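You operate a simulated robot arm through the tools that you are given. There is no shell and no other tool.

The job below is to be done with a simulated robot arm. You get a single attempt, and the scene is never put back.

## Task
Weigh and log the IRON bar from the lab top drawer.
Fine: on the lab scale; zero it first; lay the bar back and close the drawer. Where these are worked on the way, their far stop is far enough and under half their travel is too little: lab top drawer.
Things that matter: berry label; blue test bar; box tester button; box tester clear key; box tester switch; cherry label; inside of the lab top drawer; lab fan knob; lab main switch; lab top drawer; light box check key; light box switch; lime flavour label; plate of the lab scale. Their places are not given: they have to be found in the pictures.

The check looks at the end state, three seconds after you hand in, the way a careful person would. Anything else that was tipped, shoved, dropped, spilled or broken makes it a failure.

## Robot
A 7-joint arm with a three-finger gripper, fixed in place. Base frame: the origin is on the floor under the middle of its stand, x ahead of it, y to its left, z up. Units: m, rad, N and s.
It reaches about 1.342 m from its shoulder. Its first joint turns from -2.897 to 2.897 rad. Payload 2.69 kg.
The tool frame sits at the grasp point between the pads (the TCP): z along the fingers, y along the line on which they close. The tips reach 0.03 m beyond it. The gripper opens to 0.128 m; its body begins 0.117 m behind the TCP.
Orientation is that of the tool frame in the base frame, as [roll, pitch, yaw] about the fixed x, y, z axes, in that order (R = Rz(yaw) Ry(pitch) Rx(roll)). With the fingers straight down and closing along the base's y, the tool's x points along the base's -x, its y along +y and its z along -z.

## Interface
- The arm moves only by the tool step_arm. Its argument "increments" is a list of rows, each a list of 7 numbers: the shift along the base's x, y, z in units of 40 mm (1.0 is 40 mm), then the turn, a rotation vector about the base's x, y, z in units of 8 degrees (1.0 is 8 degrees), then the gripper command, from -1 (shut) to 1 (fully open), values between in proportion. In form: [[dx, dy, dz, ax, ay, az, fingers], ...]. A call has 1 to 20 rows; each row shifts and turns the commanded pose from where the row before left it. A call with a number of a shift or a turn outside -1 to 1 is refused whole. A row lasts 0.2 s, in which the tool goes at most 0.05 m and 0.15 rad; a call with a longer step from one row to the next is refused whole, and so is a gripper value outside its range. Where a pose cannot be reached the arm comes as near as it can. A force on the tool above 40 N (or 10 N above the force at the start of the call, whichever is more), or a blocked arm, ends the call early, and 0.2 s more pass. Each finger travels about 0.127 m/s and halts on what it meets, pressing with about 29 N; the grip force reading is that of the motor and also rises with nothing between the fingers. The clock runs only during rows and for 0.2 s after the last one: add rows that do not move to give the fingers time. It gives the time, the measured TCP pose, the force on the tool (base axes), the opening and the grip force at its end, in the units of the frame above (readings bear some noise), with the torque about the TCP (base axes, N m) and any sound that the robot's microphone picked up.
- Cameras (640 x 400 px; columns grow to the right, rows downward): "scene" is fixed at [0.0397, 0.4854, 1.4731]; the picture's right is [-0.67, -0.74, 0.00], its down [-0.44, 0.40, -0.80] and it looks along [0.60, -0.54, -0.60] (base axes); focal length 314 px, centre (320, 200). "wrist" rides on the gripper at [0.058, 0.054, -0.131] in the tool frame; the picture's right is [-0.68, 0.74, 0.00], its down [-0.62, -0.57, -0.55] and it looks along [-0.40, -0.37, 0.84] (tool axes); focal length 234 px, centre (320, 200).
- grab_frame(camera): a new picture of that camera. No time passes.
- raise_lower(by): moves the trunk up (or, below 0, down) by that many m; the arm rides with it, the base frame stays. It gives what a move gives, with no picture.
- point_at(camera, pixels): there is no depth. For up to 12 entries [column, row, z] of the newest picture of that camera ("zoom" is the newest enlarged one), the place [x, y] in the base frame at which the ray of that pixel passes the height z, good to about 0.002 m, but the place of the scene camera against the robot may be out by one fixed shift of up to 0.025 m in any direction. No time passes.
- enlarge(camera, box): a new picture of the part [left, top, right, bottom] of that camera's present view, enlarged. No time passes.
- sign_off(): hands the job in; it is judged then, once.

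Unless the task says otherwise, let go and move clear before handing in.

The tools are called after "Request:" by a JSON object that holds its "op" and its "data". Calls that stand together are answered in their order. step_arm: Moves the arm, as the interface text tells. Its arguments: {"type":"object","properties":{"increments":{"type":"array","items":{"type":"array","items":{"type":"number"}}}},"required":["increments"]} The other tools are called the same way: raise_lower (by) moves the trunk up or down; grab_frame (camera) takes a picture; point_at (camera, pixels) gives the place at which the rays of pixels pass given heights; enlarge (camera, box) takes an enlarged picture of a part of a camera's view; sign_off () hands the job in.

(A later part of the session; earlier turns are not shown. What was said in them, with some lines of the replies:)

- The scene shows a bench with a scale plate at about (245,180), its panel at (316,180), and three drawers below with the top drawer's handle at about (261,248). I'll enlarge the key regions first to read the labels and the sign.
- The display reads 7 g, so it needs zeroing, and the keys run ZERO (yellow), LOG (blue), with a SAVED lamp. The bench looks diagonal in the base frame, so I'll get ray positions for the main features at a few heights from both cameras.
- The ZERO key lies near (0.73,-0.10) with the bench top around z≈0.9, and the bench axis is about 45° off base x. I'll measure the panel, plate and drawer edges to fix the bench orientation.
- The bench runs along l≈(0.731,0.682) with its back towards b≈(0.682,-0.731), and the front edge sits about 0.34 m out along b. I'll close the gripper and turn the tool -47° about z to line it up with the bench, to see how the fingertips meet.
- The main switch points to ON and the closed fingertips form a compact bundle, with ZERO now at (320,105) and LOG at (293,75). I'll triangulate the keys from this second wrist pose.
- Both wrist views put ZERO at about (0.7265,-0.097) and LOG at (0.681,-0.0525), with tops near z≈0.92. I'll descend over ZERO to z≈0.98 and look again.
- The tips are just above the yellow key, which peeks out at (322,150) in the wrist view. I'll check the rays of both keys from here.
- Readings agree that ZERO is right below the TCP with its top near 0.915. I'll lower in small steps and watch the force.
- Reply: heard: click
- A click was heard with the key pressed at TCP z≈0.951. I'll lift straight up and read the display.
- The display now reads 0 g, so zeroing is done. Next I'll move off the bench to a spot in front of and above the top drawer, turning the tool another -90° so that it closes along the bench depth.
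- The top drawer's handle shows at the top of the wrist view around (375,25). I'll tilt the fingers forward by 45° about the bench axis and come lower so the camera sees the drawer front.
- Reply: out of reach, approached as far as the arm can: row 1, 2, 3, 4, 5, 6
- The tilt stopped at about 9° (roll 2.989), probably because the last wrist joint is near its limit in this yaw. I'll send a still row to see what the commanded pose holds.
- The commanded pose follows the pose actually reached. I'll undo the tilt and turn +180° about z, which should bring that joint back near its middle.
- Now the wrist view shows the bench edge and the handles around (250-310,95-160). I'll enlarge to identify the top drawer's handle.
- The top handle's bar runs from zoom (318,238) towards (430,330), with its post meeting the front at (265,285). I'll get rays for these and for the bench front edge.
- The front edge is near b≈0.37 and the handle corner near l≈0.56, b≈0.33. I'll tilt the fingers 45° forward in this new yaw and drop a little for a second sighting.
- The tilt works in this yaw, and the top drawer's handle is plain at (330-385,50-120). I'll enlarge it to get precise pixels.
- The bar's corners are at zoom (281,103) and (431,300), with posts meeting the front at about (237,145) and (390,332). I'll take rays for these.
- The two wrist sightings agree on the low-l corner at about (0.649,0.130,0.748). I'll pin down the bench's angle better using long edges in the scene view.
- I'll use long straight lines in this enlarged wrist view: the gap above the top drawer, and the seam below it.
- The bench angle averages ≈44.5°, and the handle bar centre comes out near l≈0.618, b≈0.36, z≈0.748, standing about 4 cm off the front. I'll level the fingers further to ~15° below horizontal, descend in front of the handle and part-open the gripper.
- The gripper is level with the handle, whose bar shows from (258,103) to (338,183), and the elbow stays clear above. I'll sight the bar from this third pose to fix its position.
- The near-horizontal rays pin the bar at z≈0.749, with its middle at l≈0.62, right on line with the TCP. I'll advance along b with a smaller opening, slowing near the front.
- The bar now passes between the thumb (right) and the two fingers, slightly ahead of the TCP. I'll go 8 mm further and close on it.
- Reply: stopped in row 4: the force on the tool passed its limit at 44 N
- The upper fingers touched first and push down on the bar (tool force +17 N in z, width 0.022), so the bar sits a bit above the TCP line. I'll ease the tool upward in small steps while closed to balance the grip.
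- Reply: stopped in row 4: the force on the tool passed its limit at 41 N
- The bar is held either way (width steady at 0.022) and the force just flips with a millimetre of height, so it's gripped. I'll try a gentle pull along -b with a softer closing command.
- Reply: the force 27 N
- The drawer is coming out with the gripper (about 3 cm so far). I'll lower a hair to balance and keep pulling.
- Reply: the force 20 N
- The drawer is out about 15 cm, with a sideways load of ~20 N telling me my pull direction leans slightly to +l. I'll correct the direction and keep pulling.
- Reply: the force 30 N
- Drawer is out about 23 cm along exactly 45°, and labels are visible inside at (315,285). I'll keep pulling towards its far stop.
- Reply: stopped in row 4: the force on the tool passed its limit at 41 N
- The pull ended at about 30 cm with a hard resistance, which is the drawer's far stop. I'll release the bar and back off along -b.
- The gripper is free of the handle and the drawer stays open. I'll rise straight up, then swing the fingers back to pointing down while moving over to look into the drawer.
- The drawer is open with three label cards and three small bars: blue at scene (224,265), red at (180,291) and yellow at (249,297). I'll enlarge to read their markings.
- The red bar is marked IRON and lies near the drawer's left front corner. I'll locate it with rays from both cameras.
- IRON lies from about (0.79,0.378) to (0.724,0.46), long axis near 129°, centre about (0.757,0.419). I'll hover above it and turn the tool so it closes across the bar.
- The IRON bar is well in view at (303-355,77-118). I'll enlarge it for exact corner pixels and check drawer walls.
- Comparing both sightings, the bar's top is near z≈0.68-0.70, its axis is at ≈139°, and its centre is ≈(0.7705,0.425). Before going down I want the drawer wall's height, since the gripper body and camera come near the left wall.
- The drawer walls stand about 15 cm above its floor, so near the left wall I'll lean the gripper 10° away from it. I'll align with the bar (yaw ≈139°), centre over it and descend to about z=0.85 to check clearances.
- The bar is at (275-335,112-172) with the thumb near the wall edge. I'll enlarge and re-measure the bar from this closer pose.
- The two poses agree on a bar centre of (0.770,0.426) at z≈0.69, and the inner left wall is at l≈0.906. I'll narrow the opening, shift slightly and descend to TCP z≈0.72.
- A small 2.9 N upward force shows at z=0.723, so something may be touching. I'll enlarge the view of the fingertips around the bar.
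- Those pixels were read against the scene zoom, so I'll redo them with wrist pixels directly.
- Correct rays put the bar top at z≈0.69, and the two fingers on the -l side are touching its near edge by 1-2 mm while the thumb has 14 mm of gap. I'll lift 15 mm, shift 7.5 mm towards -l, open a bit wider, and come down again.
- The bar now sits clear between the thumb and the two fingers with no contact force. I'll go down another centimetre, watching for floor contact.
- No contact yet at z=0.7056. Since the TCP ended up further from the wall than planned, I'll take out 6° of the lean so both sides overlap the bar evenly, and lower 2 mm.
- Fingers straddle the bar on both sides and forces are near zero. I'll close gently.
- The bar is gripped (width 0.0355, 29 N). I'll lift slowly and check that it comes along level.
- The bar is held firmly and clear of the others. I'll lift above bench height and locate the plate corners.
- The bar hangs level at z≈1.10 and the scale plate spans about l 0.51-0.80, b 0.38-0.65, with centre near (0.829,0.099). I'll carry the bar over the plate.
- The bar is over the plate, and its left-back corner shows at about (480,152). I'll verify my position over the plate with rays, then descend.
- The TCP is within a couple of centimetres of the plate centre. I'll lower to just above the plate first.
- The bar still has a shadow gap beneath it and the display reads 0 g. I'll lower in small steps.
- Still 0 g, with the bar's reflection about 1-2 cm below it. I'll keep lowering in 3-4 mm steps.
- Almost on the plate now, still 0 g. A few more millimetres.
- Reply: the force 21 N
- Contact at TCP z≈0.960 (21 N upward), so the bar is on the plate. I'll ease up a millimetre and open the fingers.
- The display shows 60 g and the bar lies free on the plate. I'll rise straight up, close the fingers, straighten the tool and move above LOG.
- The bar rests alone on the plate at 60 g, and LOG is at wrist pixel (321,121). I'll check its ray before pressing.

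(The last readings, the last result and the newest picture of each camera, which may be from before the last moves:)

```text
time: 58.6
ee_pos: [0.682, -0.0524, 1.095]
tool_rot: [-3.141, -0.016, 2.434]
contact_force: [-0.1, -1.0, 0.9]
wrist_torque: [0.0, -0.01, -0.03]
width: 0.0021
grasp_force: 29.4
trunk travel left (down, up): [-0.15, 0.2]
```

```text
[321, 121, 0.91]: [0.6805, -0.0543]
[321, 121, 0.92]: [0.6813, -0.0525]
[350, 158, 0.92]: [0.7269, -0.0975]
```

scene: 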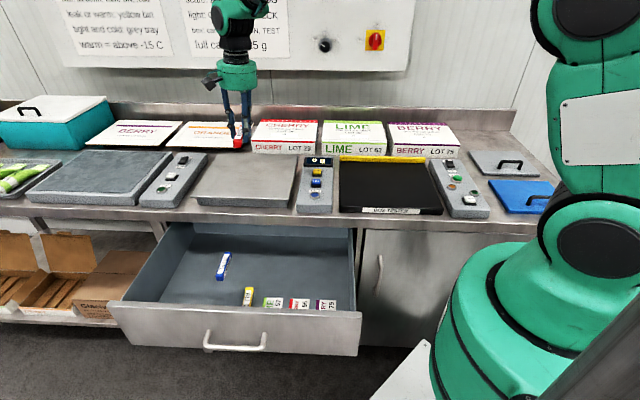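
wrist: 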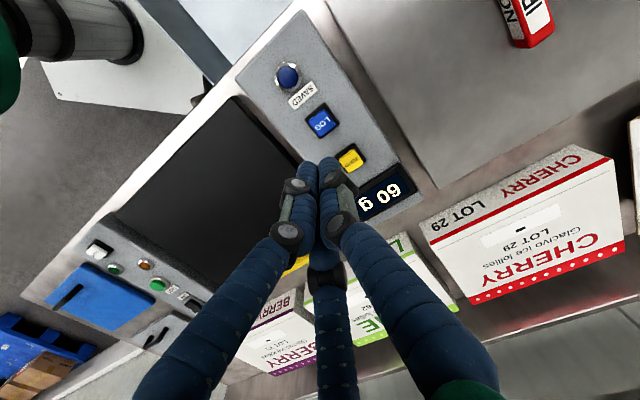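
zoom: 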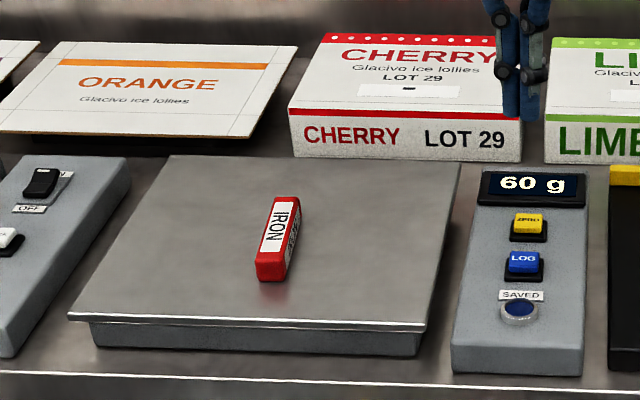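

LOG lies right below the TCP at (0.681,-0.053). I'll descend and press it gently, like ZERO.

Request:
{"op": "step_arm", "data": {"increments": [[0, 0, -0.9, 0, 0, 0, -1], [0, 0, -0.9, 0, 0, 0, -1], [0, 0, -0.9, 0, 0, 0, -1], [0, 0, -0.25, 0, 0, 0, -1], [0, 0, -0.2, 0, 0, 0, -1], [0, 0, -0.1, 0, 0, 0, -1], [0, 0, -0.1, 0, 0, 0, -1], [0, 0, -0.1, 0, 0, 0, -1], [0, 0, -0.1, 0, 0, 0, -1], [0, 0, -0.05, 0, 0, 0, -1]]}}

Request:
{"op": "enlarge", "data": {"camera": "scene", "box": [270, 130, 370, 220]}}

```text
time: 60.9
ee_pos: [0.6822, -0.0523, 0.9504]
tool_rot: [3.141, -0.016, 2.431]
contact_force: [0.0, 0.1, 3.0]
wrist_torque: [-0.02, -0.03, 0.0]
width: 0.0023
grasp_force: 29.2
trunk travel left (down, up): [-0.15, 0.2]
heard: click
```

```text
4.44 times, centred on (320, 175) of scene
```

zoom: 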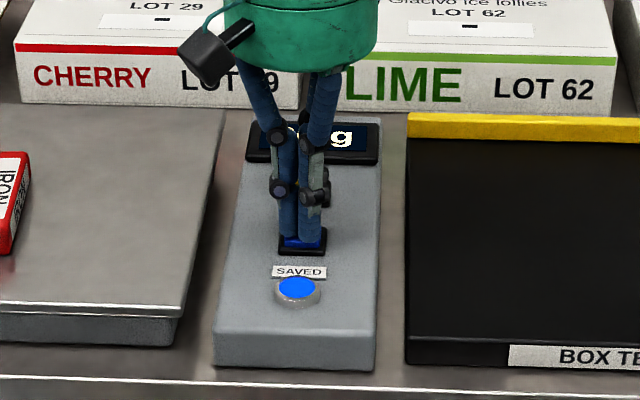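

A click sounded and the SAVED lamp is lit. I'll lift off and return above the bar, reopening and restoring the small lean used for the first grasp.

Request:
{"op": "step_arm", "data": {"increments": [[0, 0, 0.3, 0, 0, 0, -1], [0, 0, 0.9, 0, 0, 0, -1], [0, 0, 0.9, 0, 0, 0, -1], [0, 0, 0.9, 0, 0, 0, -1], [0, 0, 0.7, 0, 0, 0, -1], [0.33, 0.295, 0, 0.18, -0.155, 0, -1], [0.66, 0.59, 0, 0.18, -0.155, 0, -0.7], [0.66, 0.59, 0, 0, 0, 0, -0.4], [0.66, 0.59, 0, 0, 0, 0, -0.1], [0.66, 0.59, 0, 0, 0, 0, -0.1], [0.66, 0.59, 0, 0, 0, 0, -0.1], [0.31, 0.28, 0, 0, 0, 0, -0.1], [0, 0, 0, 0, 0, 0, -0.1]]}}

Request:
{"op": "grab_frame", "data": {"camera": "wrist"}}

Request:
{"op": "enlarge", "data": {"camera": "scene", "box": [180, 110, 340, 220]}}

```text
time: 63.6
ee_pos: [0.8388, 0.0894, 1.0997]
tool_rot: [3.075, -0.016, 2.433]
contact_force: [-0.2, -0.1, -0.4]
wrist_torque: [-0.02, 0.01, -0.01]
width: 0.058
grasp_force: 0.1
trunk travel left (down, up): [-0.15, 0.2]
```

```text
taken
```

wrist: 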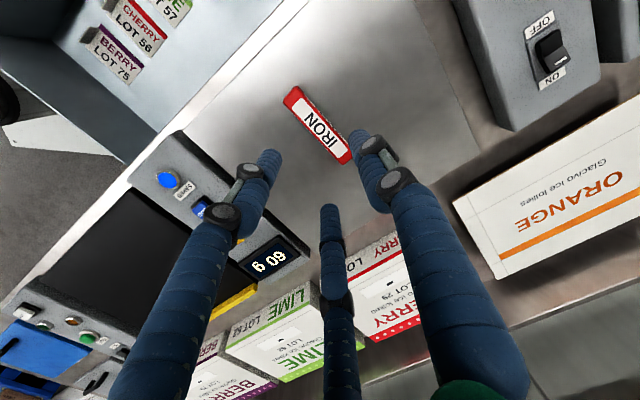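

```text
3.64 times, centred on (260, 165) of scene
```

zoom: 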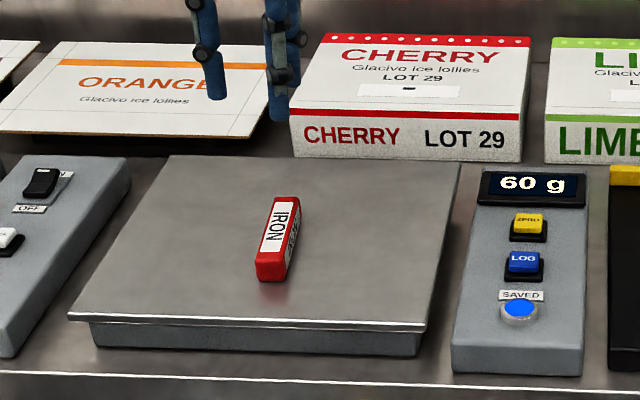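

SAVED stays lit at 60 g, and I'm back over the same spot. I'll descend around the bar to the earlier release height.

Request:
{"op": "step_arm", "data": {"increments": [[0.02, 0, -0.9, 0, 0, 0, -0.1], [0, 0, -0.9, 0, 0, 0, -0.1], [0, 0, -0.9, 0, 0, 0, -0.1], [0, 0, -0.3, 0, 0, 0, -0.1], [0, 0, -0.25, 0, 0, 0, -0.1], [0, 0, 0, 0, 0, 0, -0.1]]}}

Request:
{"op": "enlarge", "data": {"camera": "wrist", "box": [230, 80, 410, 230]}}

```text
time: 65.0
ee_pos: [0.8407, 0.0888, 0.97]
tool_rot: [3.074, -0.017, 2.432]
contact_force: [0.5, -0.5, -0.4]
wrist_torque: [0.03, 0.0, -0.01]
width: 0.0578
grasp_force: 0.1
trunk travel left (down, up): [-0.15, 0.2]
```

```text
2.67 times, centred on (320, 155) of wrist
```

zoom: 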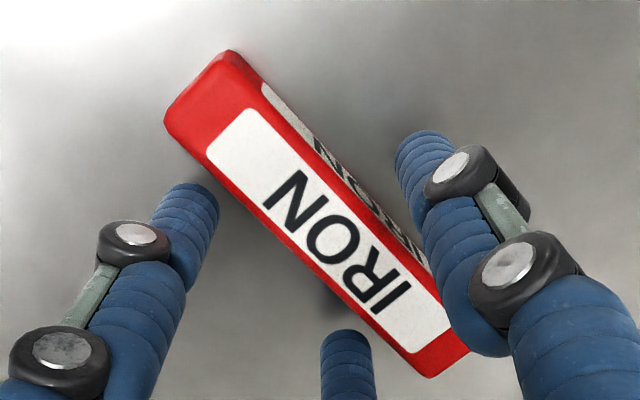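

The bar is centred between the fingers as before. I'll go down the last centimetre and close.

Request:
{"op": "step_arm", "data": {"increments": [[0, 0, -0.15, 0, 0, 0, -0.1], [0, 0, -0.12, 0, 0, 0, -0.1], [0, 0, 0, 0, 0, 0, -0.35], [0, 0, 0, 0, 0, 0, -0.55], [0, 0, 0, 0, 0, 0, -0.7], [0, 0, 0, 0, 0, 0, -0.85], [0, 0, 0, 0, 0, 0, -0.9], [0, 0, 0, 0, 0, 0, -0.9]]}}

Request:
{"op": "enlarge", "data": {"camera": "wrist", "box": [230, 80, 410, 230]}}

```text
time: 66.8
ee_pos: [0.8391, 0.089, 0.9584]
tool_rot: [3.076, -0.016, 2.432]
contact_force: [0.0, 0.0, 0.5]
wrist_torque: [-0.02, 0.02, 0.02]
width: 0.0354
grasp_force: 28.9
trunk travel left (down, up): [-0.15, 0.2]
```

```text
2.67 times, centred on (320, 155) of wrist
```

zoom: 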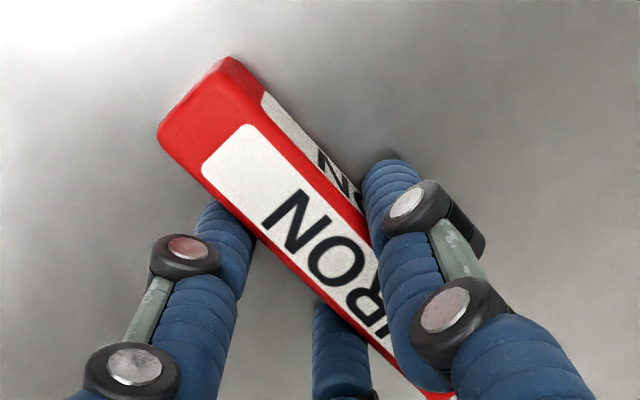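

Gripped again with the same width. I'll lift and carry the bar back above its original place in the drawer.

Request:
{"op": "step_arm", "data": {"increments": [[0, 0, 0.2, 0, 0, 0, -0.9], [0, 0, 0.6, 0, 0, 0, -0.9], [0, 0, 0.9, 0, 0, 0, -0.9], [0, 0, 0.9, 0, 0, 0, -0.9], [0, 0, 0.95, 0, 0, 0, -0.9], [-0.184, 0.8235, 0, 0, 0, 0, -0.9], [-0.184, 0.8235, 0, 0, 0, 0, -0.9], [-0.184, 0.8235, 0, 0, 0, 0, -0.9], [-0.184, 0.8235, 0, 0, 0, 0, -0.9], [-0.184, 0.8235, 0, 0, 0, 0, -0.9], [-0.184, 0.8235, 0, 0, 0, 0, -0.9], [-0.184, 0.8235, 0, 0, 0, 0, -0.9], [-0.184, 0.8235, 0, 0, 0, 0, -0.9], [-0.184, 0.8235, 0, 0, 0, 0, -0.9], [-0.184, 0.8235, 0, 0, 0, 0, -0.9], [0, 0, 0, 0, 0, 0, -0.9]]}}

Request:
{"op": "grab_frame", "data": {"camera": "wrist"}}

Request:
{"op": "grab_frame", "data": {"camera": "scene"}}

```text
time: 70.2
ee_pos: [0.7645, 0.4196, 1.1014]
tool_rot: [3.074, -0.015, 2.432]
contact_force: [-0.1, -0.4, -1.4]
wrist_torque: [-0.07, 0.01, 0.01]
width: 0.0355
grasp_force: 28.9
trunk travel left (down, up): [-0.15, 0.2]
```

```text
taken
```

wrist: 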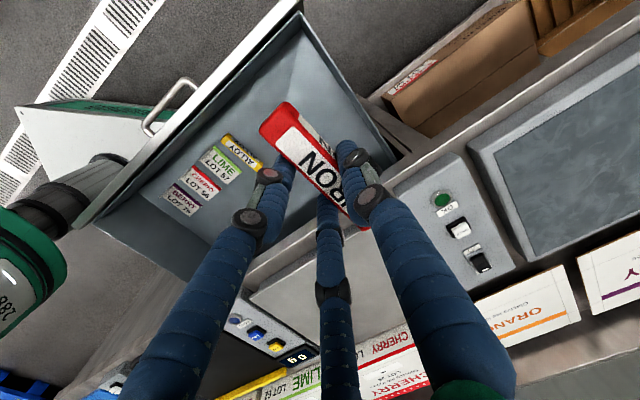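

```text
taken
```

scene: 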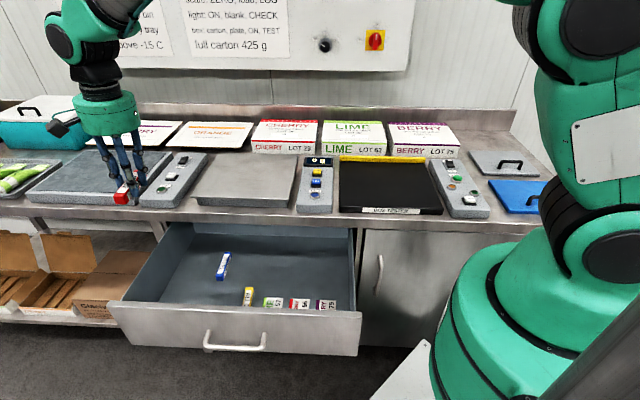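

All is clear over the drawer, and the drawer still stands open. I'll lower the bar into the drawer, stopping a few centimetres above the floor.

Request:
{"op": "step_arm", "data": {"increments": [[0, 0, -0.9, 0, 0, 0, -0.9], [0, 0, -0.9, 0, 0, 0, -0.9], [0, 0, -0.9, 0, 0, 0, -0.9], [0, 0, -0.9, 0, 0, 0, -0.9], [0, 0, -0.9, 0, 0, 0, -0.9], [0, 0, -0.9, 0, 0, 0, -0.9], [0, 0, -0.9, 0, 0, 0, -0.9], [0, 0, -0.9, 0, 0, 0, -0.9], [0, 0, -0.9, 0, 0, 0, -0.9], [0, 0, -0.6, 0, 0, 0, -0.9], [0, 0, 0, 0, 0, 0, -0.9]]}}

Request:
{"op": "enlarge", "data": {"camera": "scene", "box": [120, 210, 260, 320]}}

Request:
{"op": "grab_frame", "data": {"camera": "wrist"}}

```text
time: 72.7
ee_pos: [0.7664, 0.4193, 0.7519]
tool_rot: [3.076, -0.014, 2.434]
contact_force: [-0.2, 0.0, -0.5]
wrist_torque: [-0.02, 0.01, 0.02]
width: 0.0357
grasp_force: 29.4
trunk travel left (down, up): [-0.15, 0.2]
```

```text
3.64 times, centred on (190, 265) of scene
```

zoom: 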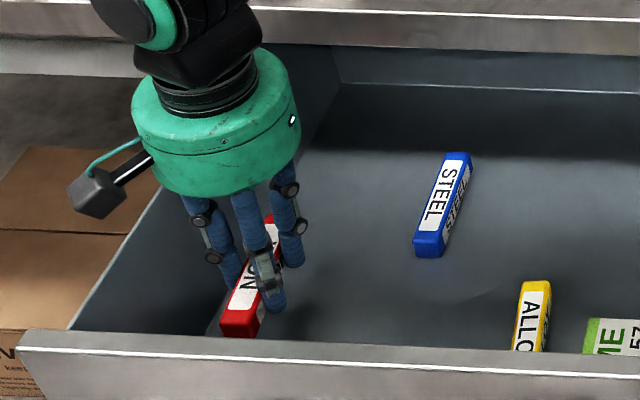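

```text
taken
```

wrist: 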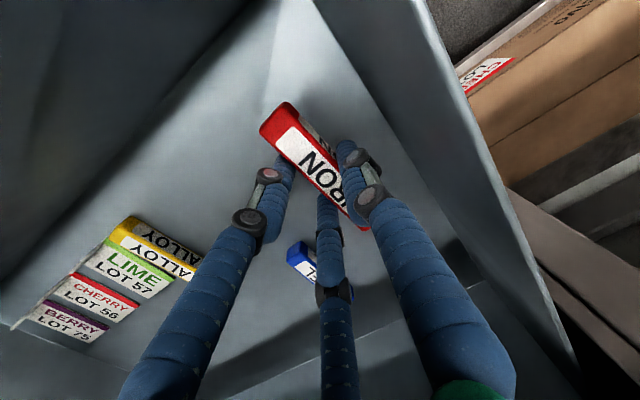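

The bar is inside the drawer at the original spot with clear walls. I'll lower gently to the floor.

Request:
{"op": "step_arm", "data": {"increments": [[0, 0, -0.3, 0, 0, 0, -0.9], [0, 0, -0.3, 0, 0, 0, -0.9], [0, 0, -0.25, 0, 0, 0, -0.9], [0, 0, -0.2, 0, 0, 0, -0.9], [0, 0, -0.08, 0, 0, 0, -0.9], [0, 0, 0, 0, 0, 0, -0.9]]}}

Request:
{"op": "enlarge", "data": {"camera": "scene", "box": [120, 210, 260, 320]}}

```text
time: 74.0
ee_pos: [0.7655, 0.4185, 0.7079]
tool_rot: [3.074, -0.016, 2.433]
contact_force: [-0.2, -0.1, -1.1]
wrist_torque: [-0.02, 0.04, -0.01]
width: 0.0352
grasp_force: 29.2
trunk travel left (down, up): [-0.15, 0.2]
```

```text
3.64 times, centred on (190, 265) of scene
```

zoom: 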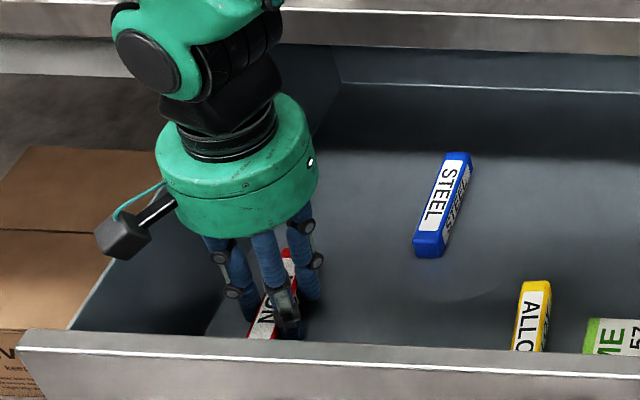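

No contact yet at z=0.708, and the floor is expected at about 0.702-0.704. I'll go down in 2 mm steps.

Request:
{"op": "step_arm", "data": {"increments": [[0, 0, -0.05, 0, 0, 0, -0.9], [0, 0, -0.05, 0, 0, 0, -0.9], [0, 0, 0, 0, 0, 0, -0.9]]}}

```text
time: 74.8
ee_pos: [0.7666, 0.4184, 0.7028]
tool_rot: [3.074, -0.014, 2.434]
contact_force: [1.2, -0.6, -0.9]
wrist_torque: [0.0, 0.01, -0.01]
width: 0.0351
grasp_force: 29.7
trunk travel left (down, up): [-0.15, 0.2]
```

Request:
{"op": "step_arm", "data": {"increments": [[0, 0, -0.03, 0, 0, 0, -0.9], [0, 0, -0.03, 0, 0, 0, -0.9], [0, 0, 0, 0, 0, 0, -0.9]]}}

```text
time: 75.7
ee_pos: [0.7655, 0.4176, 0.7007]
tool_rot: [3.075, -0.017, 2.434]
contact_force: [0.5, 0.6, -0.8]
wrist_torque: [0.0, 0.02, -0.02]
width: 0.0352
grasp_force: 29.1
trunk travel left (down, up): [-0.15, 0.2]
```

Still no contact; I'll continue in 1 mm steps.

Request:
{"op": "step_arm", "data": {"increments": [[0, 0, -0.03, 0, 0, 0, -0.9], [0, 0, -0.03, 0, 0, 0, -0.9], [0, 0, 0, 0, 0, 0, -0.9]]}}

Request:
{"op": "enlarge", "data": {"camera": "wrist", "box": [230, 80, 410, 230]}}

```text
time: 76.5
ee_pos: [0.766, 0.4182, 0.7008]
tool_rot: [3.075, -0.015, 2.435]
contact_force: [-4.1, -2.3, 14.3]
wrist_torque: [-0.01, 0.3, -0.01]
width: 0.0352
grasp_force: 29.0
trunk travel left (down, up): [-0.15, 0.2]
```

```text
2.67 times, centred on (320, 155) of wrist
```

zoom: 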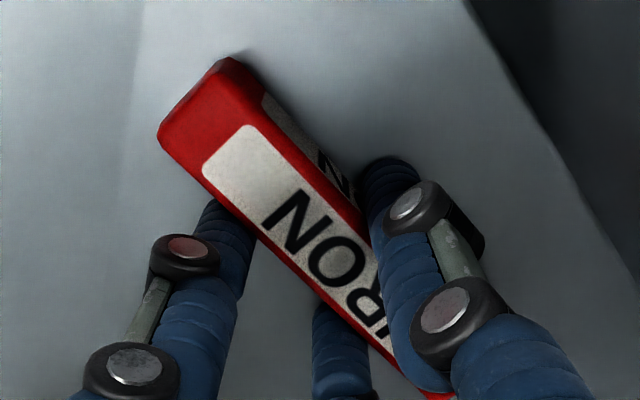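

The bar has touched the floor (14 N upward). I'll ease up slightly and open the fingers to the same width as before.

Request:
{"op": "step_arm", "data": {"increments": [[0, 0, 0.03, 0, 0, 0, -0.9], [0, 0, 0, 0, 0, 0, -0.7], [0, 0, 0, 0, 0, 0, -0.4], [0, 0, 0, 0, 0, 0, -0.1], [0, 0, 0, 0, 0, 0, -0.1]]}}

Request:
{"op": "enlarge", "data": {"camera": "wrist", "box": [230, 80, 410, 230]}}

```text
time: 77.7
ee_pos: [0.7652, 0.4183, 0.7]
tool_rot: [3.076, -0.015, 2.433]
contact_force: [-0.4, 0.5, 0.5]
wrist_torque: [0.02, -0.02, -0.02]
width: 0.0576
grasp_force: 0.1
trunk travel left (down, up): [-0.15, 0.2]
```

```text
2.67 times, centred on (320, 155) of wrist
```

zoom: 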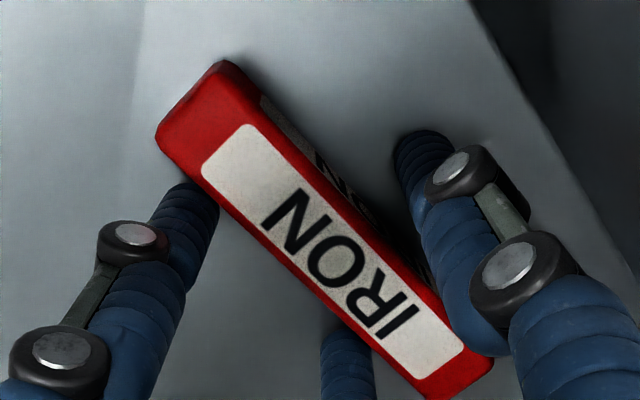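

The bar lies flat on the drawer floor, free of the fingers. I'll rise straight up out of the drawer.

Request:
{"op": "step_arm", "data": {"increments": [[0, 0, 0.2, 0, 0, 0, -0.1], [0, 0, 0.4, 0, 0, 0, -0.1], [0, 0, 0.8, 0, 0, 0, -0.1], [0, 0, 1, 0, 0, 0, -0.1], [0, 0, 1, 0, 0, 0, -0.1], [0, 0, 1, 0, 0, 0, -0.1], [0, 0, 1, 0, 0, 0, -0.1], [0, 0, 1, 0, 0, 0, -0.1], [0, 0, 1, 0, 0, 0, -0.1], [0, 0, 1, 0, 0, 0, -0.1], [0, 0, 1, 0, 0, 0, -0.1], [0, 0, 0.6, 0, 0, 0, -0.1], [0, 0, 0, 0, 0, 0, -0.1]]}}

Request:
{"op": "grab_frame", "data": {"camera": "wrist"}}

Request:
{"op": "grab_frame", "data": {"camera": "scene"}}

Request:
{"op": "enlarge", "data": {"camera": "scene", "box": [100, 130, 380, 360]}}

```text
time: 80.5
ee_pos: [0.7658, 0.4166, 1.1026]
tool_rot: [3.074, -0.016, 2.435]
contact_force: [-0.3, -0.2, 0.0]
wrist_torque: [0.01, 0.0, -0.01]
width: 0.0573
grasp_force: 0.0
trunk travel left (down, up): [-0.15, 0.2]
```

```text
taken
```

wrist: 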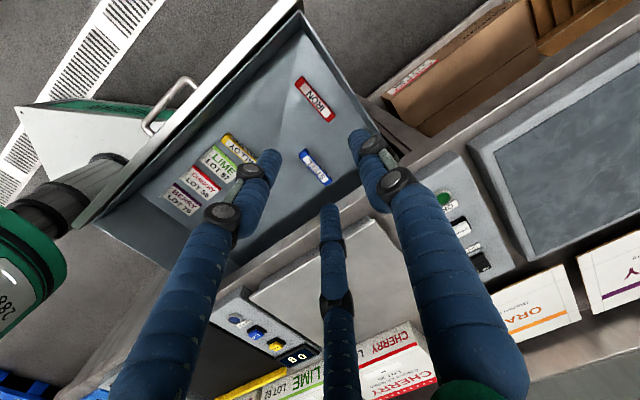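

```text
taken
```

scene: 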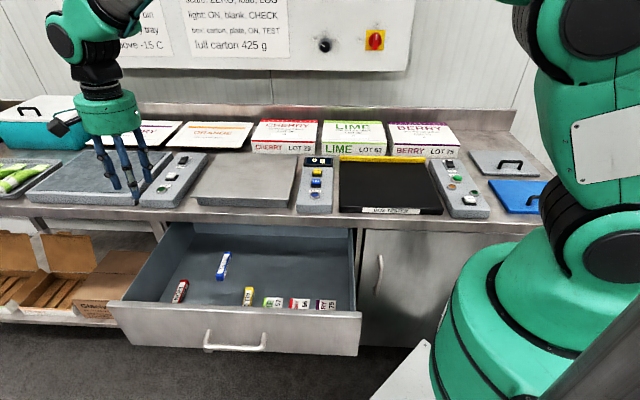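

```text
1.74 times, centred on (240, 245) of scene
```

zoom: 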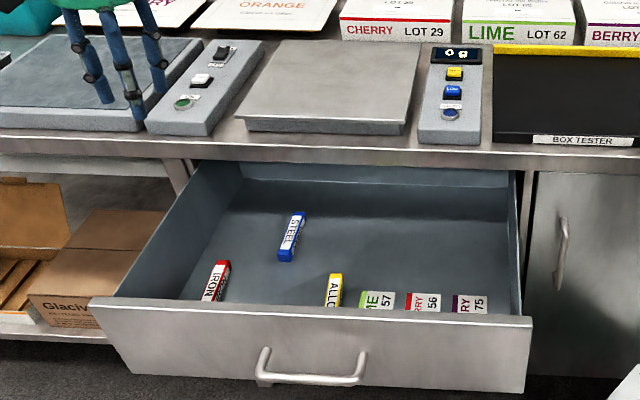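

IRON is back in its place and the display shows 0 g. I'll check the SAVED lamp before closing the drawer.

Request:
{"op": "enlarge", "data": {"camera": "scene", "box": [270, 140, 370, 220]}}

Request:
{"op": "enlarge", "data": {"camera": "wrist", "box": [200, 270, 340, 380]}}

```text
5.00 times, centred on (320, 180) of scene
```

zoom: 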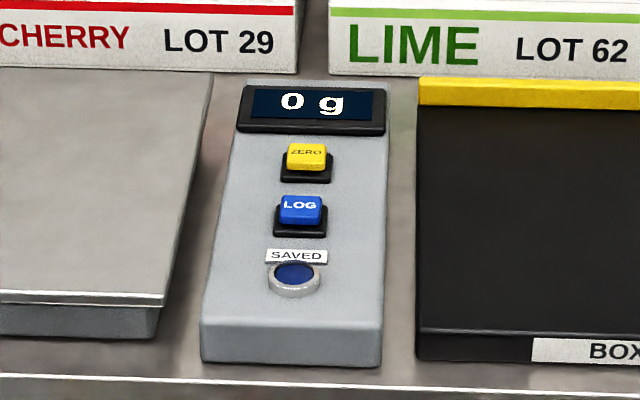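

```text
3.64 times, centred on (270, 325) of wrist
```

zoom: 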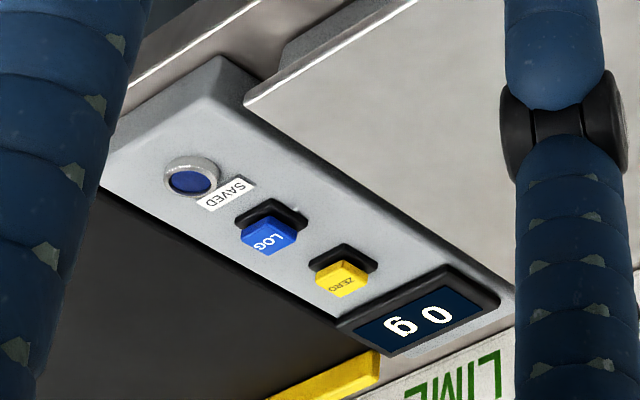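

The lamp was lit after the LOG click and has since gone out, so it looks momentary; the reading was logged at 60 g. Now for closing: I'll go to the spot in front of the drawer, turning back to the yaw that worked for the forward tilt, with fingers shut.

Request:
{"op": "step_arm", "data": {"increments": [[-0.848, 0.121, 0, 0, 0, 0.955, -0.3], [-0.848, 0.121, 0, 0, 0, 0.955, -0.6], [-0.848, 0.121, 0, 0, 0, 0.955, -1], [-0.848, 0.121, 0, 0, 0, 0.955, -1], [-0.848, 0.121, 0, 0, 0, 0.955, -1], [-0.848, 0.121, 0, 0, 0, 0.955, -1], [-0.848, 0.121, 0, 0, 0, 0.955, -1], [-0.848, 0.121, 0, 0, 0, 0.955, -1], [-0.848, 0.121, 0, 0, 0, 0.955, -1], [-0.848, 0.121, 0, 0, 0, 0.955, -1], [-0.848, 0.121, 0, 0, 0, 0.955, -1], [0, 0, 0, 0, 0, 0, -1]]}}

Request:
{"op": "grab_frame", "data": {"camera": "wrist"}}

Request:
{"op": "grab_frame", "data": {"camera": "scene"}}

```text
time: 83.0
ee_pos: [0.3928, 0.4714, 1.0986]
tool_rot: [3.076, -0.016, -2.382]
contact_force: [-1.1, 0.1, -0.6]
wrist_torque: [0.0, 0.0, -0.02]
width: 0.0021
grasp_force: 29.5
trunk travel left (down, up): [-0.15, 0.2]
```

```text
taken
```

wrist: 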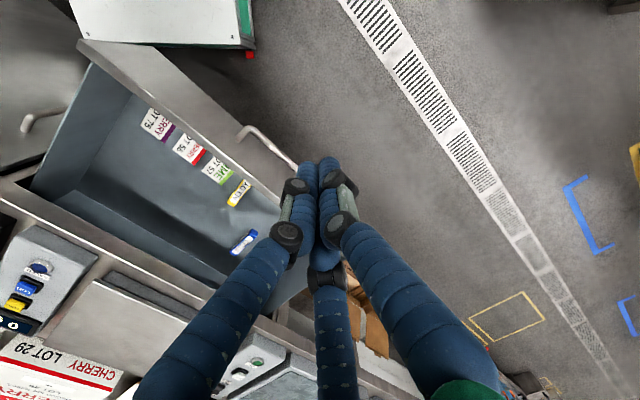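

```text
taken
```

scene: 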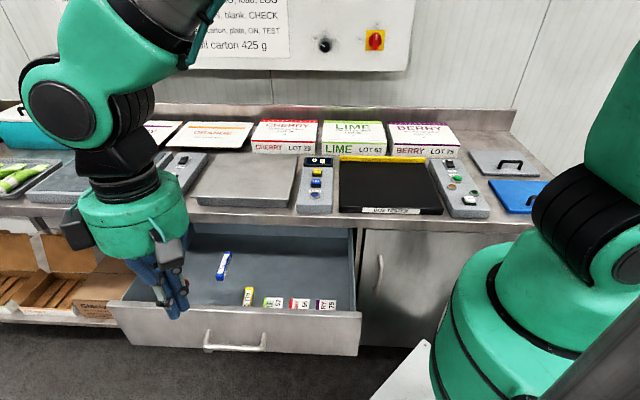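

I'm in front of the drawer (l≈0.61, b≈-0.06) with the fingers shut. I'll tilt the fingers forward to ~20° below horizontal and descend to z≈0.80, the height of the front panel above the handle.

Request:
{"op": "step_arm", "data": {"increments": [[0, 0, -0.5, -0.654, -0.654, 0, -1], [0, 0, -0.5, -0.654, -0.654, 0, -1], [0, 0, -0.5, -0.654, -0.654, 0, -1], [0, 0, -0.5, -0.654, -0.654, 0, -1], [0, 0, -0.5, -0.654, -0.654, 0, -1], [0, 0, -0.5, -0.654, -0.654, 0, -1], [0, 0, -0.5, -0.654, -0.654, 0, -1], [0, 0, -0.5, -0.654, -0.654, 0, -1], [0, 0, -0.5, -0.654, -0.654, 0, -1], [0, 0, -0.5, -0.654, -0.654, 0, -1], [0, 0, -1, 0, 0, 0, -1], [0, 0, -1, 0, 0, 0, -1], [0, 0, 0, 0, 0, 0, -1]]}}

Request:
{"op": "grab_frame", "data": {"camera": "wrist"}}

Request:
{"op": "grab_frame", "data": {"camera": "scene"}}

```text
time: 85.8
ee_pos: [0.393, 0.4723, 0.818]
tool_rot: [-1.918, 0.021, -2.379]
contact_force: [0.5, 0.8, -0.3]
wrist_torque: [-0.03, -0.04, -0.04]
width: 0.0021
grasp_force: 29.4
trunk travel left (down, up): [-0.15, 0.2]
```

```text
taken
```

wrist: 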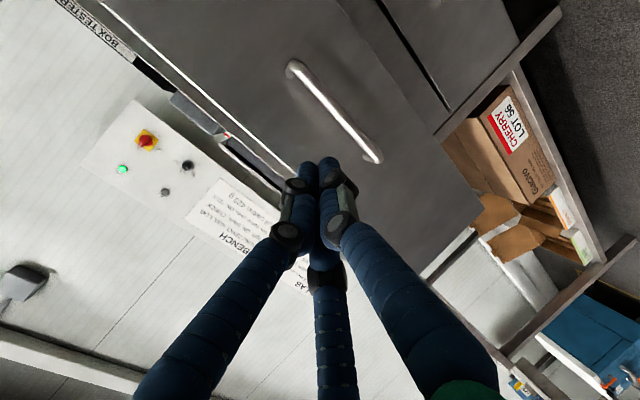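

```text
taken
```

scene: 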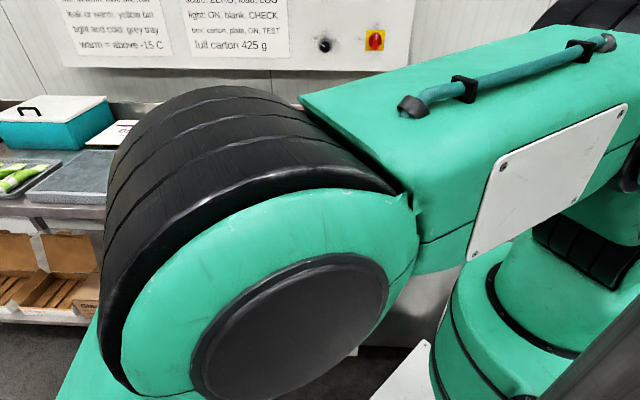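

The tips face the panel above the handle. I'll drop 12 mm, advance to just short of the panel, and look again.

Request:
{"op": "step_arm", "data": {"increments": [[0, 0, -0.3, 0, 0, 0, -1], [0.442, -0.442, 0, 0, 0, 0, -1], [0.442, -0.442, 0, 0, 0, 0, -1], [0.442, -0.442, 0, 0, 0, 0, -1], [0.354, -0.354, 0, 0, 0, 0, -1], [0, 0, 0, 0, 0, 0, -1]]}}

Request:
{"op": "grab_frame", "data": {"camera": "wrist"}}

```text
time: 87.2
ee_pos: [0.4612, 0.4019, 0.8075]
tool_rot: [-1.916, 0.021, -2.379]
contact_force: [0.3, -0.4, 0.3]
wrist_torque: [-0.01, -0.01, -0.01]
width: 0.0023
grasp_force: 29.5
trunk travel left (down, up): [-0.15, 0.2]
```

```text
taken
```

wrist: 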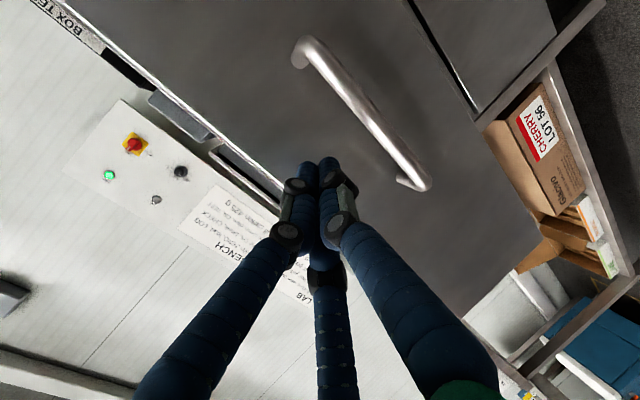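

The tips are aimed between the handle bar and the panel's top edge, about 2-3 cm short of it. I'll make contact slowly.

Request:
{"op": "step_arm", "data": {"increments": [[0.14, -0.14, 0, 0, 0, 0, -1], [0.14, -0.14, 0, 0, 0, 0, -1], [0.14, -0.14, 0, 0, 0, 0, -1], [0.14, -0.14, 0, 0, 0, 0, -1], [0.14, -0.14, 0, 0, 0, 0, -1], [0.14, -0.14, 0, 0, 0, 0, -1]]}}

Request:
{"op": "grab_frame", "data": {"camera": "wrist"}}

```text
time: 88.7
ee_pos: [0.4947, 0.3692, 0.807]
tool_rot: [-1.919, 0.021, -2.379]
contact_force: [-0.2, -0.2, -0.3]
wrist_torque: [0.0, 0.0, -0.03]
width: 0.0025
grasp_force: 29.2
trunk travel left (down, up): [-0.15, 0.2]
```

```text
taken
```

wrist: 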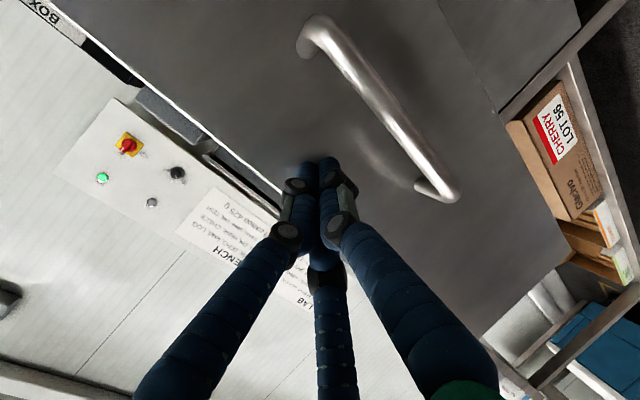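

No contact force yet. I'll continue slowly.

Request:
{"op": "step_arm", "data": {"increments": [[0.14, -0.14, 0, 0, 0, 0, -1], [0.14, -0.14, 0, 0, 0, 0, -1], [0.14, -0.14, 0, 0, 0, 0, -1], [0, 0, 0, 0, 0, 0, -1]]}}

Request:
{"op": "grab_frame", "data": {"camera": "wrist"}}

```text
time: 89.7
ee_pos: [0.5123, 0.3525, 0.808]
tool_rot: [-1.919, 0.02, -2.379]
contact_force: [-0.6, -0.1, 0.9]
wrist_torque: [0.02, 0.0, -0.02]
width: 0.0023
grasp_force: 29.3
trunk travel left (down, up): [-0.15, 0.2]
```

```text
taken
```

wrist: 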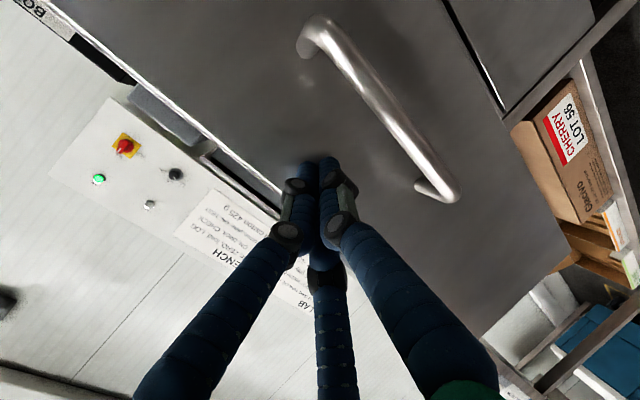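

The handle keeps its place in the picture, so the drawer is now moving with the tips. I'll keep pushing at a slow steady pace.

Request:
{"op": "step_arm", "data": {"increments": [[0.221, -0.221, 0, 0, 0, 0, -1], [0.221, -0.221, 0, 0, 0, 0, -1], [0.221, -0.221, 0, 0, 0, 0, -1], [0.221, -0.221, 0, 0, 0, 0, -1], [0.221, -0.221, 0, 0, 0, 0, -1], [0.221, -0.221, 0, 0, 0, 0, -1], [0.221, -0.221, 0, 0, 0, 0, -1], [0.221, -0.221, 0, 0, 0, 0, -1], [0.221, -0.221, 0, 0, 0, 0, -1], [0.221, -0.221, 0, 0, 0, 0, -1], [0.221, -0.221, 0, 0, 0, 0, -1], [0.221, -0.221, 0, 0, 0, 0, -1], [0.221, -0.221, 0, 0, 0, 0, -1], [0.221, -0.221, 0, 0, 0, 0, -1], [0.221, -0.221, 0, 0, 0, 0, -1], [0.221, -0.221, 0, 0, 0, 0, -1]]}}

Request:
{"op": "grab_frame", "data": {"camera": "wrist"}}

Request:
{"op": "grab_frame", "data": {"camera": "scene"}}

```text
time: 93.0
ee_pos: [0.6516, 0.2122, 0.8072]
tool_rot: [-1.92, 0.023, -2.378]
contact_force: [-0.2, 0.5, 0.7]
wrist_torque: [-0.06, 0.01, -0.01]
width: 0.0022
grasp_force: 29.0
trunk travel left (down, up): [-0.15, 0.2]
```

```text
taken
```

wrist: 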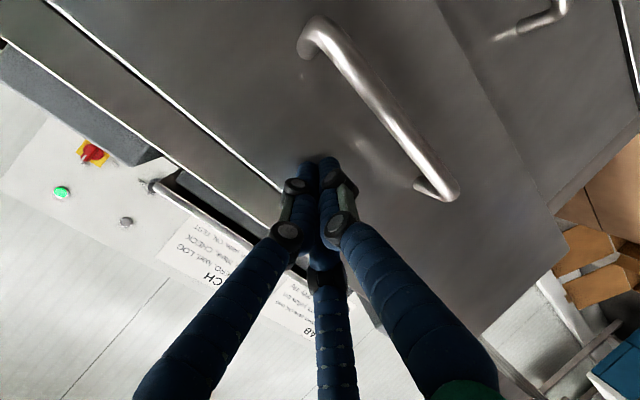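

```text
taken
```

scene: 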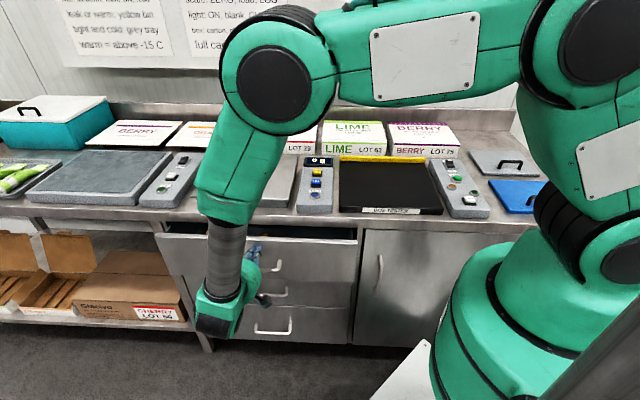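

The drawer is nearly in, with about 7 cm left. I'll keep pushing in smaller steps until it meets its stop.

Request:
{"op": "step_arm", "data": {"increments": [[0.177, -0.177, 0, 0, 0, 0, -1], [0.177, -0.177, 0, 0, 0, 0, -1], [0.177, -0.177, 0, 0, 0, 0, -1], [0.177, -0.177, 0, 0, 0, 0, -1], [0.177, -0.177, 0, 0, 0, 0, -1], [0, 0, 0, 0, 0, 0, -1]]}}

Request:
{"op": "grab_frame", "data": {"camera": "wrist"}}

Request:
{"op": "enlarge", "data": {"camera": "scene", "box": [140, 190, 380, 350]}}

```text
time: 94.5
ee_pos: [0.6868, 0.1783, 0.8078]
tool_rot: [-1.919, 0.021, -2.377]
contact_force: [-2.2, 0.0, 0.1]
wrist_torque: [0.03, -0.03, 0.03]
width: 0.0023
grasp_force: 28.6
trunk travel left (down, up): [-0.15, 0.2]
```

```text
taken
```

wrist: 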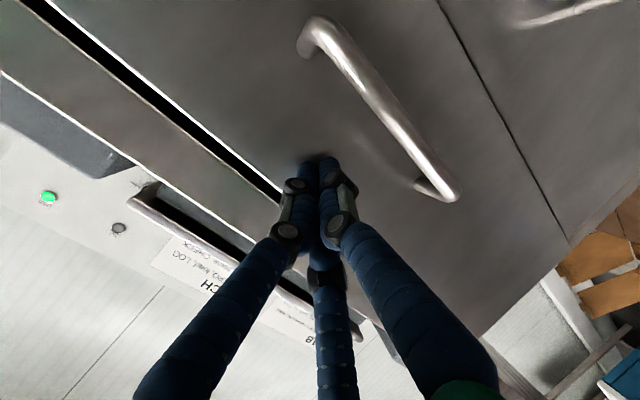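

```text
2.50 times, centred on (260, 270) of scene
```

zoom: 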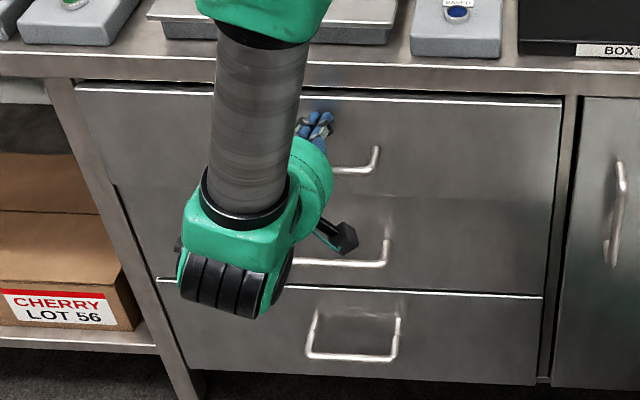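

Only about 2 cm remain. I'll finish in 5 mm steps until the stop.

Request:
{"op": "step_arm", "data": {"increments": [[0.1, -0.1, 0, 0, 0, 0, -1], [0.1, -0.1, 0, 0, 0, 0, -1], [0.1, -0.1, 0, 0, 0, 0, -1], [0.08, -0.08, 0, 0, 0, 0, -1], [0, 0, 0, 0, 0, 0, -1]]}}

Request:
{"op": "grab_frame", "data": {"camera": "wrist"}}

Request:
{"op": "enlarge", "data": {"camera": "scene", "box": [140, 190, 380, 350]}}

```text
time: 95.3
ee_pos: [0.6976, 0.1667, 0.807]
tool_rot: [-1.916, 0.021, -2.374]
contact_force: [-15.9, 12.8, 5.6]
wrist_torque: [-0.11, -0.28, 0.1]
width: 0.002
grasp_force: 28.8
trunk travel left (down, up): [-0.15, 0.2]
stopped in row 4: the force on the tool passed its limit at 56 N (the readings are from after the stop); the commanded pose is now the measured one
```

```text
taken
```

wrist: 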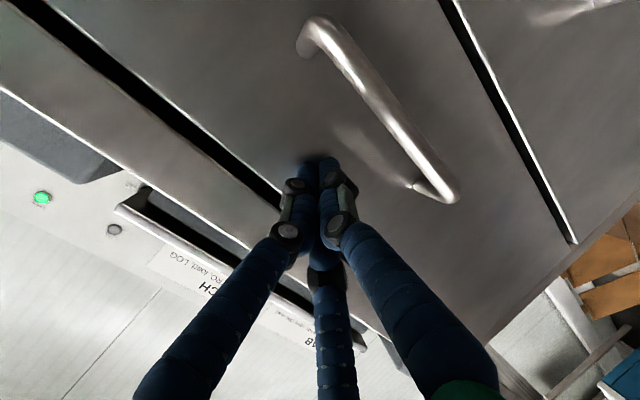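

```text
2.50 times, centred on (260, 270) of scene
```

zoom: 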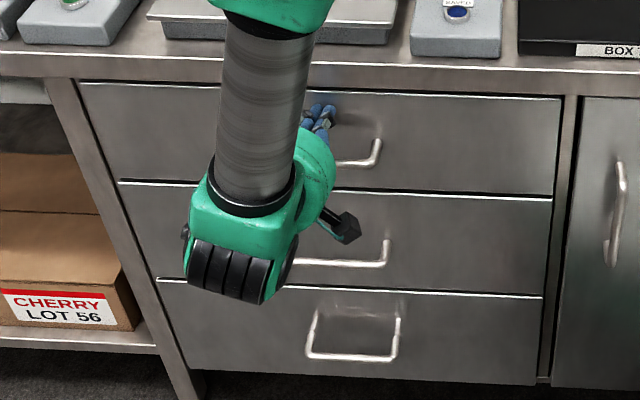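

The push met the closed stop and the drawer face is flush with the others. I'll back straight off along -b and then rise clear.

Request:
{"op": "step_arm", "data": {"increments": [[-0.1, 0.1, 0, 0, 0, 0, -1], [-0.3, 0.3, 0, 0, 0, 0, -1], [-0.6, 0.6, 0, 0, 0, 0, -1], [-0.6, 0.6, 0, 0, 0, 0, -1], [-0.6, 0.6, 0, 0, 0, 0, -1], [-0.6, 0.6, 0, 0, 0, 0, -1], [-0.6, 0.6, 0, 0, 0, 0, -1], [0, 0, 0, 0, 0, 0, -1]]}}

Request:
{"op": "grab_frame", "data": {"camera": "wrist"}}

Request:
{"op": "grab_frame", "data": {"camera": "scene"}}

```text
time: 97.1
ee_pos: [0.5603, 0.302, 0.8059]
tool_rot: [-1.92, 0.02, -2.375]
contact_force: [0.0, -1.3, 0.6]
wrist_torque: [-0.02, -0.05, -0.01]
width: 0.0022
grasp_force: 28.7
trunk travel left (down, up): [-0.15, 0.2]
```

```text
taken
```

wrist: 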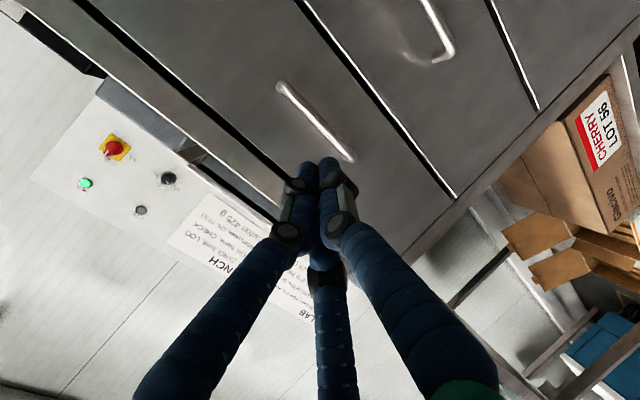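

```text
taken
```

scene: 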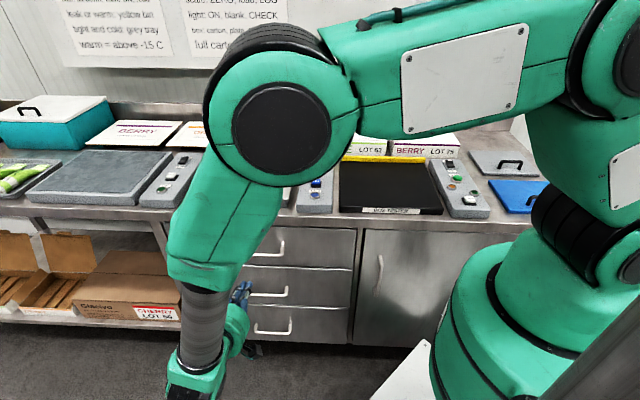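

The drawer is shut and the gripper is clear. I'll rise and straighten the tool to leave the bench in view for a last check.

Request:
{"op": "step_arm", "data": {"increments": [[0, 0, 0.9, 0, 0, 0, -1], [0, 0, 0.9, 0, 0, 0, -1], [0, 0, 0.9, 0, 0, 0, -1], [0, 0, 0.9, 0, 0, 0, -1], [0, 0, 0.5, 0.687, 0.687, 0, -1], [0, 0, 0.5, 0.687, 0.687, 0, -1], [0, 0, 0.5, 0.687, 0.687, 0, -1], [0, 0, 0.5, 0.687, 0.687, 0, -1], [0, 0, 0.5, 0.687, 0.687, 0, -1], [0, 0, 0.5, 0.687, 0.687, 0, -1], [0, 0, 0.5, 0.687, 0.687, 0, -1], [0, 0, 0.5, 0.687, 0.687, 0, -1], [0, 0, 0.5, 0.687, 0.687, 0, -1], [0, 0, 0, 0, 0, 0, -1]]}}

Request:
{"op": "grab_frame", "data": {"camera": "scene"}}

Request:
{"op": "enlarge", "data": {"camera": "scene", "box": [150, 200, 390, 350]}}

Request:
{"op": "grab_frame", "data": {"camera": "wrist"}}

```text
time: 100.1
ee_pos: [0.5619, 0.302, 1.1302]
tool_rot: [3.141, -0.013, -2.382]
contact_force: [0.1, -0.2, -0.7]
wrist_torque: [0.02, 0.06, 0.02]
width: 0.0024
grasp_force: 28.5
trunk travel left (down, up): [-0.15, 0.2]
```

```text
taken
```

scene: 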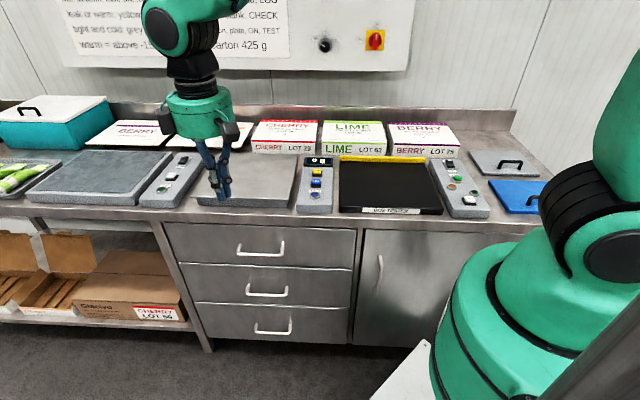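

```text
2.67 times, centred on (270, 275) of scene
```

zoom: 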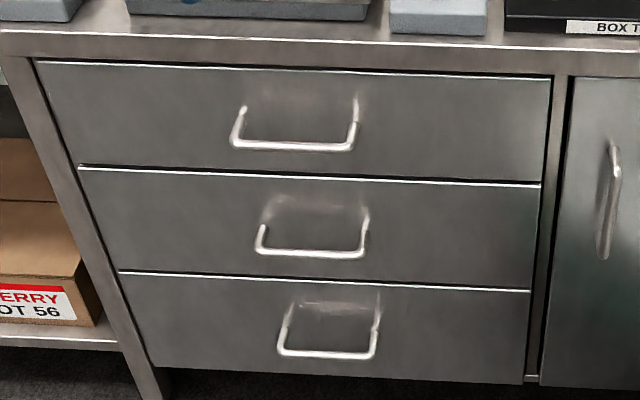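

```text
taken
```

wrist: 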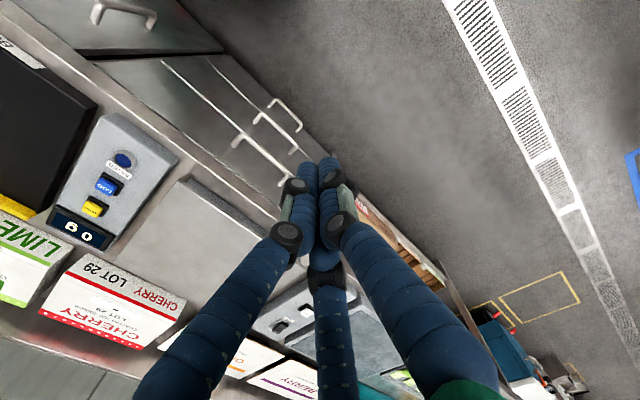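

The drawer front matches its starting picture exactly. The scale reads 0 g, the other bench items are unmoved, and the gripper is empty and clear. The IRON bar was zeroed for, weighed (60 g), logged and put back, so I'm handing in.

Request:
{"op": "sign_off", "data": {}}

```text
The job is handed in.
```

I weighed and logged the IRON bar at 60 g, then put it back and closed the top drawer. The job is handed in, and I have not seen the result of the check.

- **Zeroing:** the scale read 7 g with nothing on it. I pressed ZERO, heard a click, and it read 0 g.
- **Bar:** the drawer held three bars, and IRON is the red one. The blue bar is marked STEEL and the yellow one ALLOY.
- **Logging:** with the bar lying free on the plate at 60 g, I pressed LOG. It clicked and the SAVED lamp lit. The lamp was off again by the time the bar was back in the drawer; I took it to be momentary and did not press LOG again.
- **Putting back:** the bar went back flat on the drawer floor in its original spot. The drawer was pushed in to its stop, and its front looks the same as at the start.

In the last pictures the scale read 0 g, nothing else on the bench looked moved, and the gripper was empty and clear. With the drawer closed, I could not see whether the bars inside shifted as it was pushed in.
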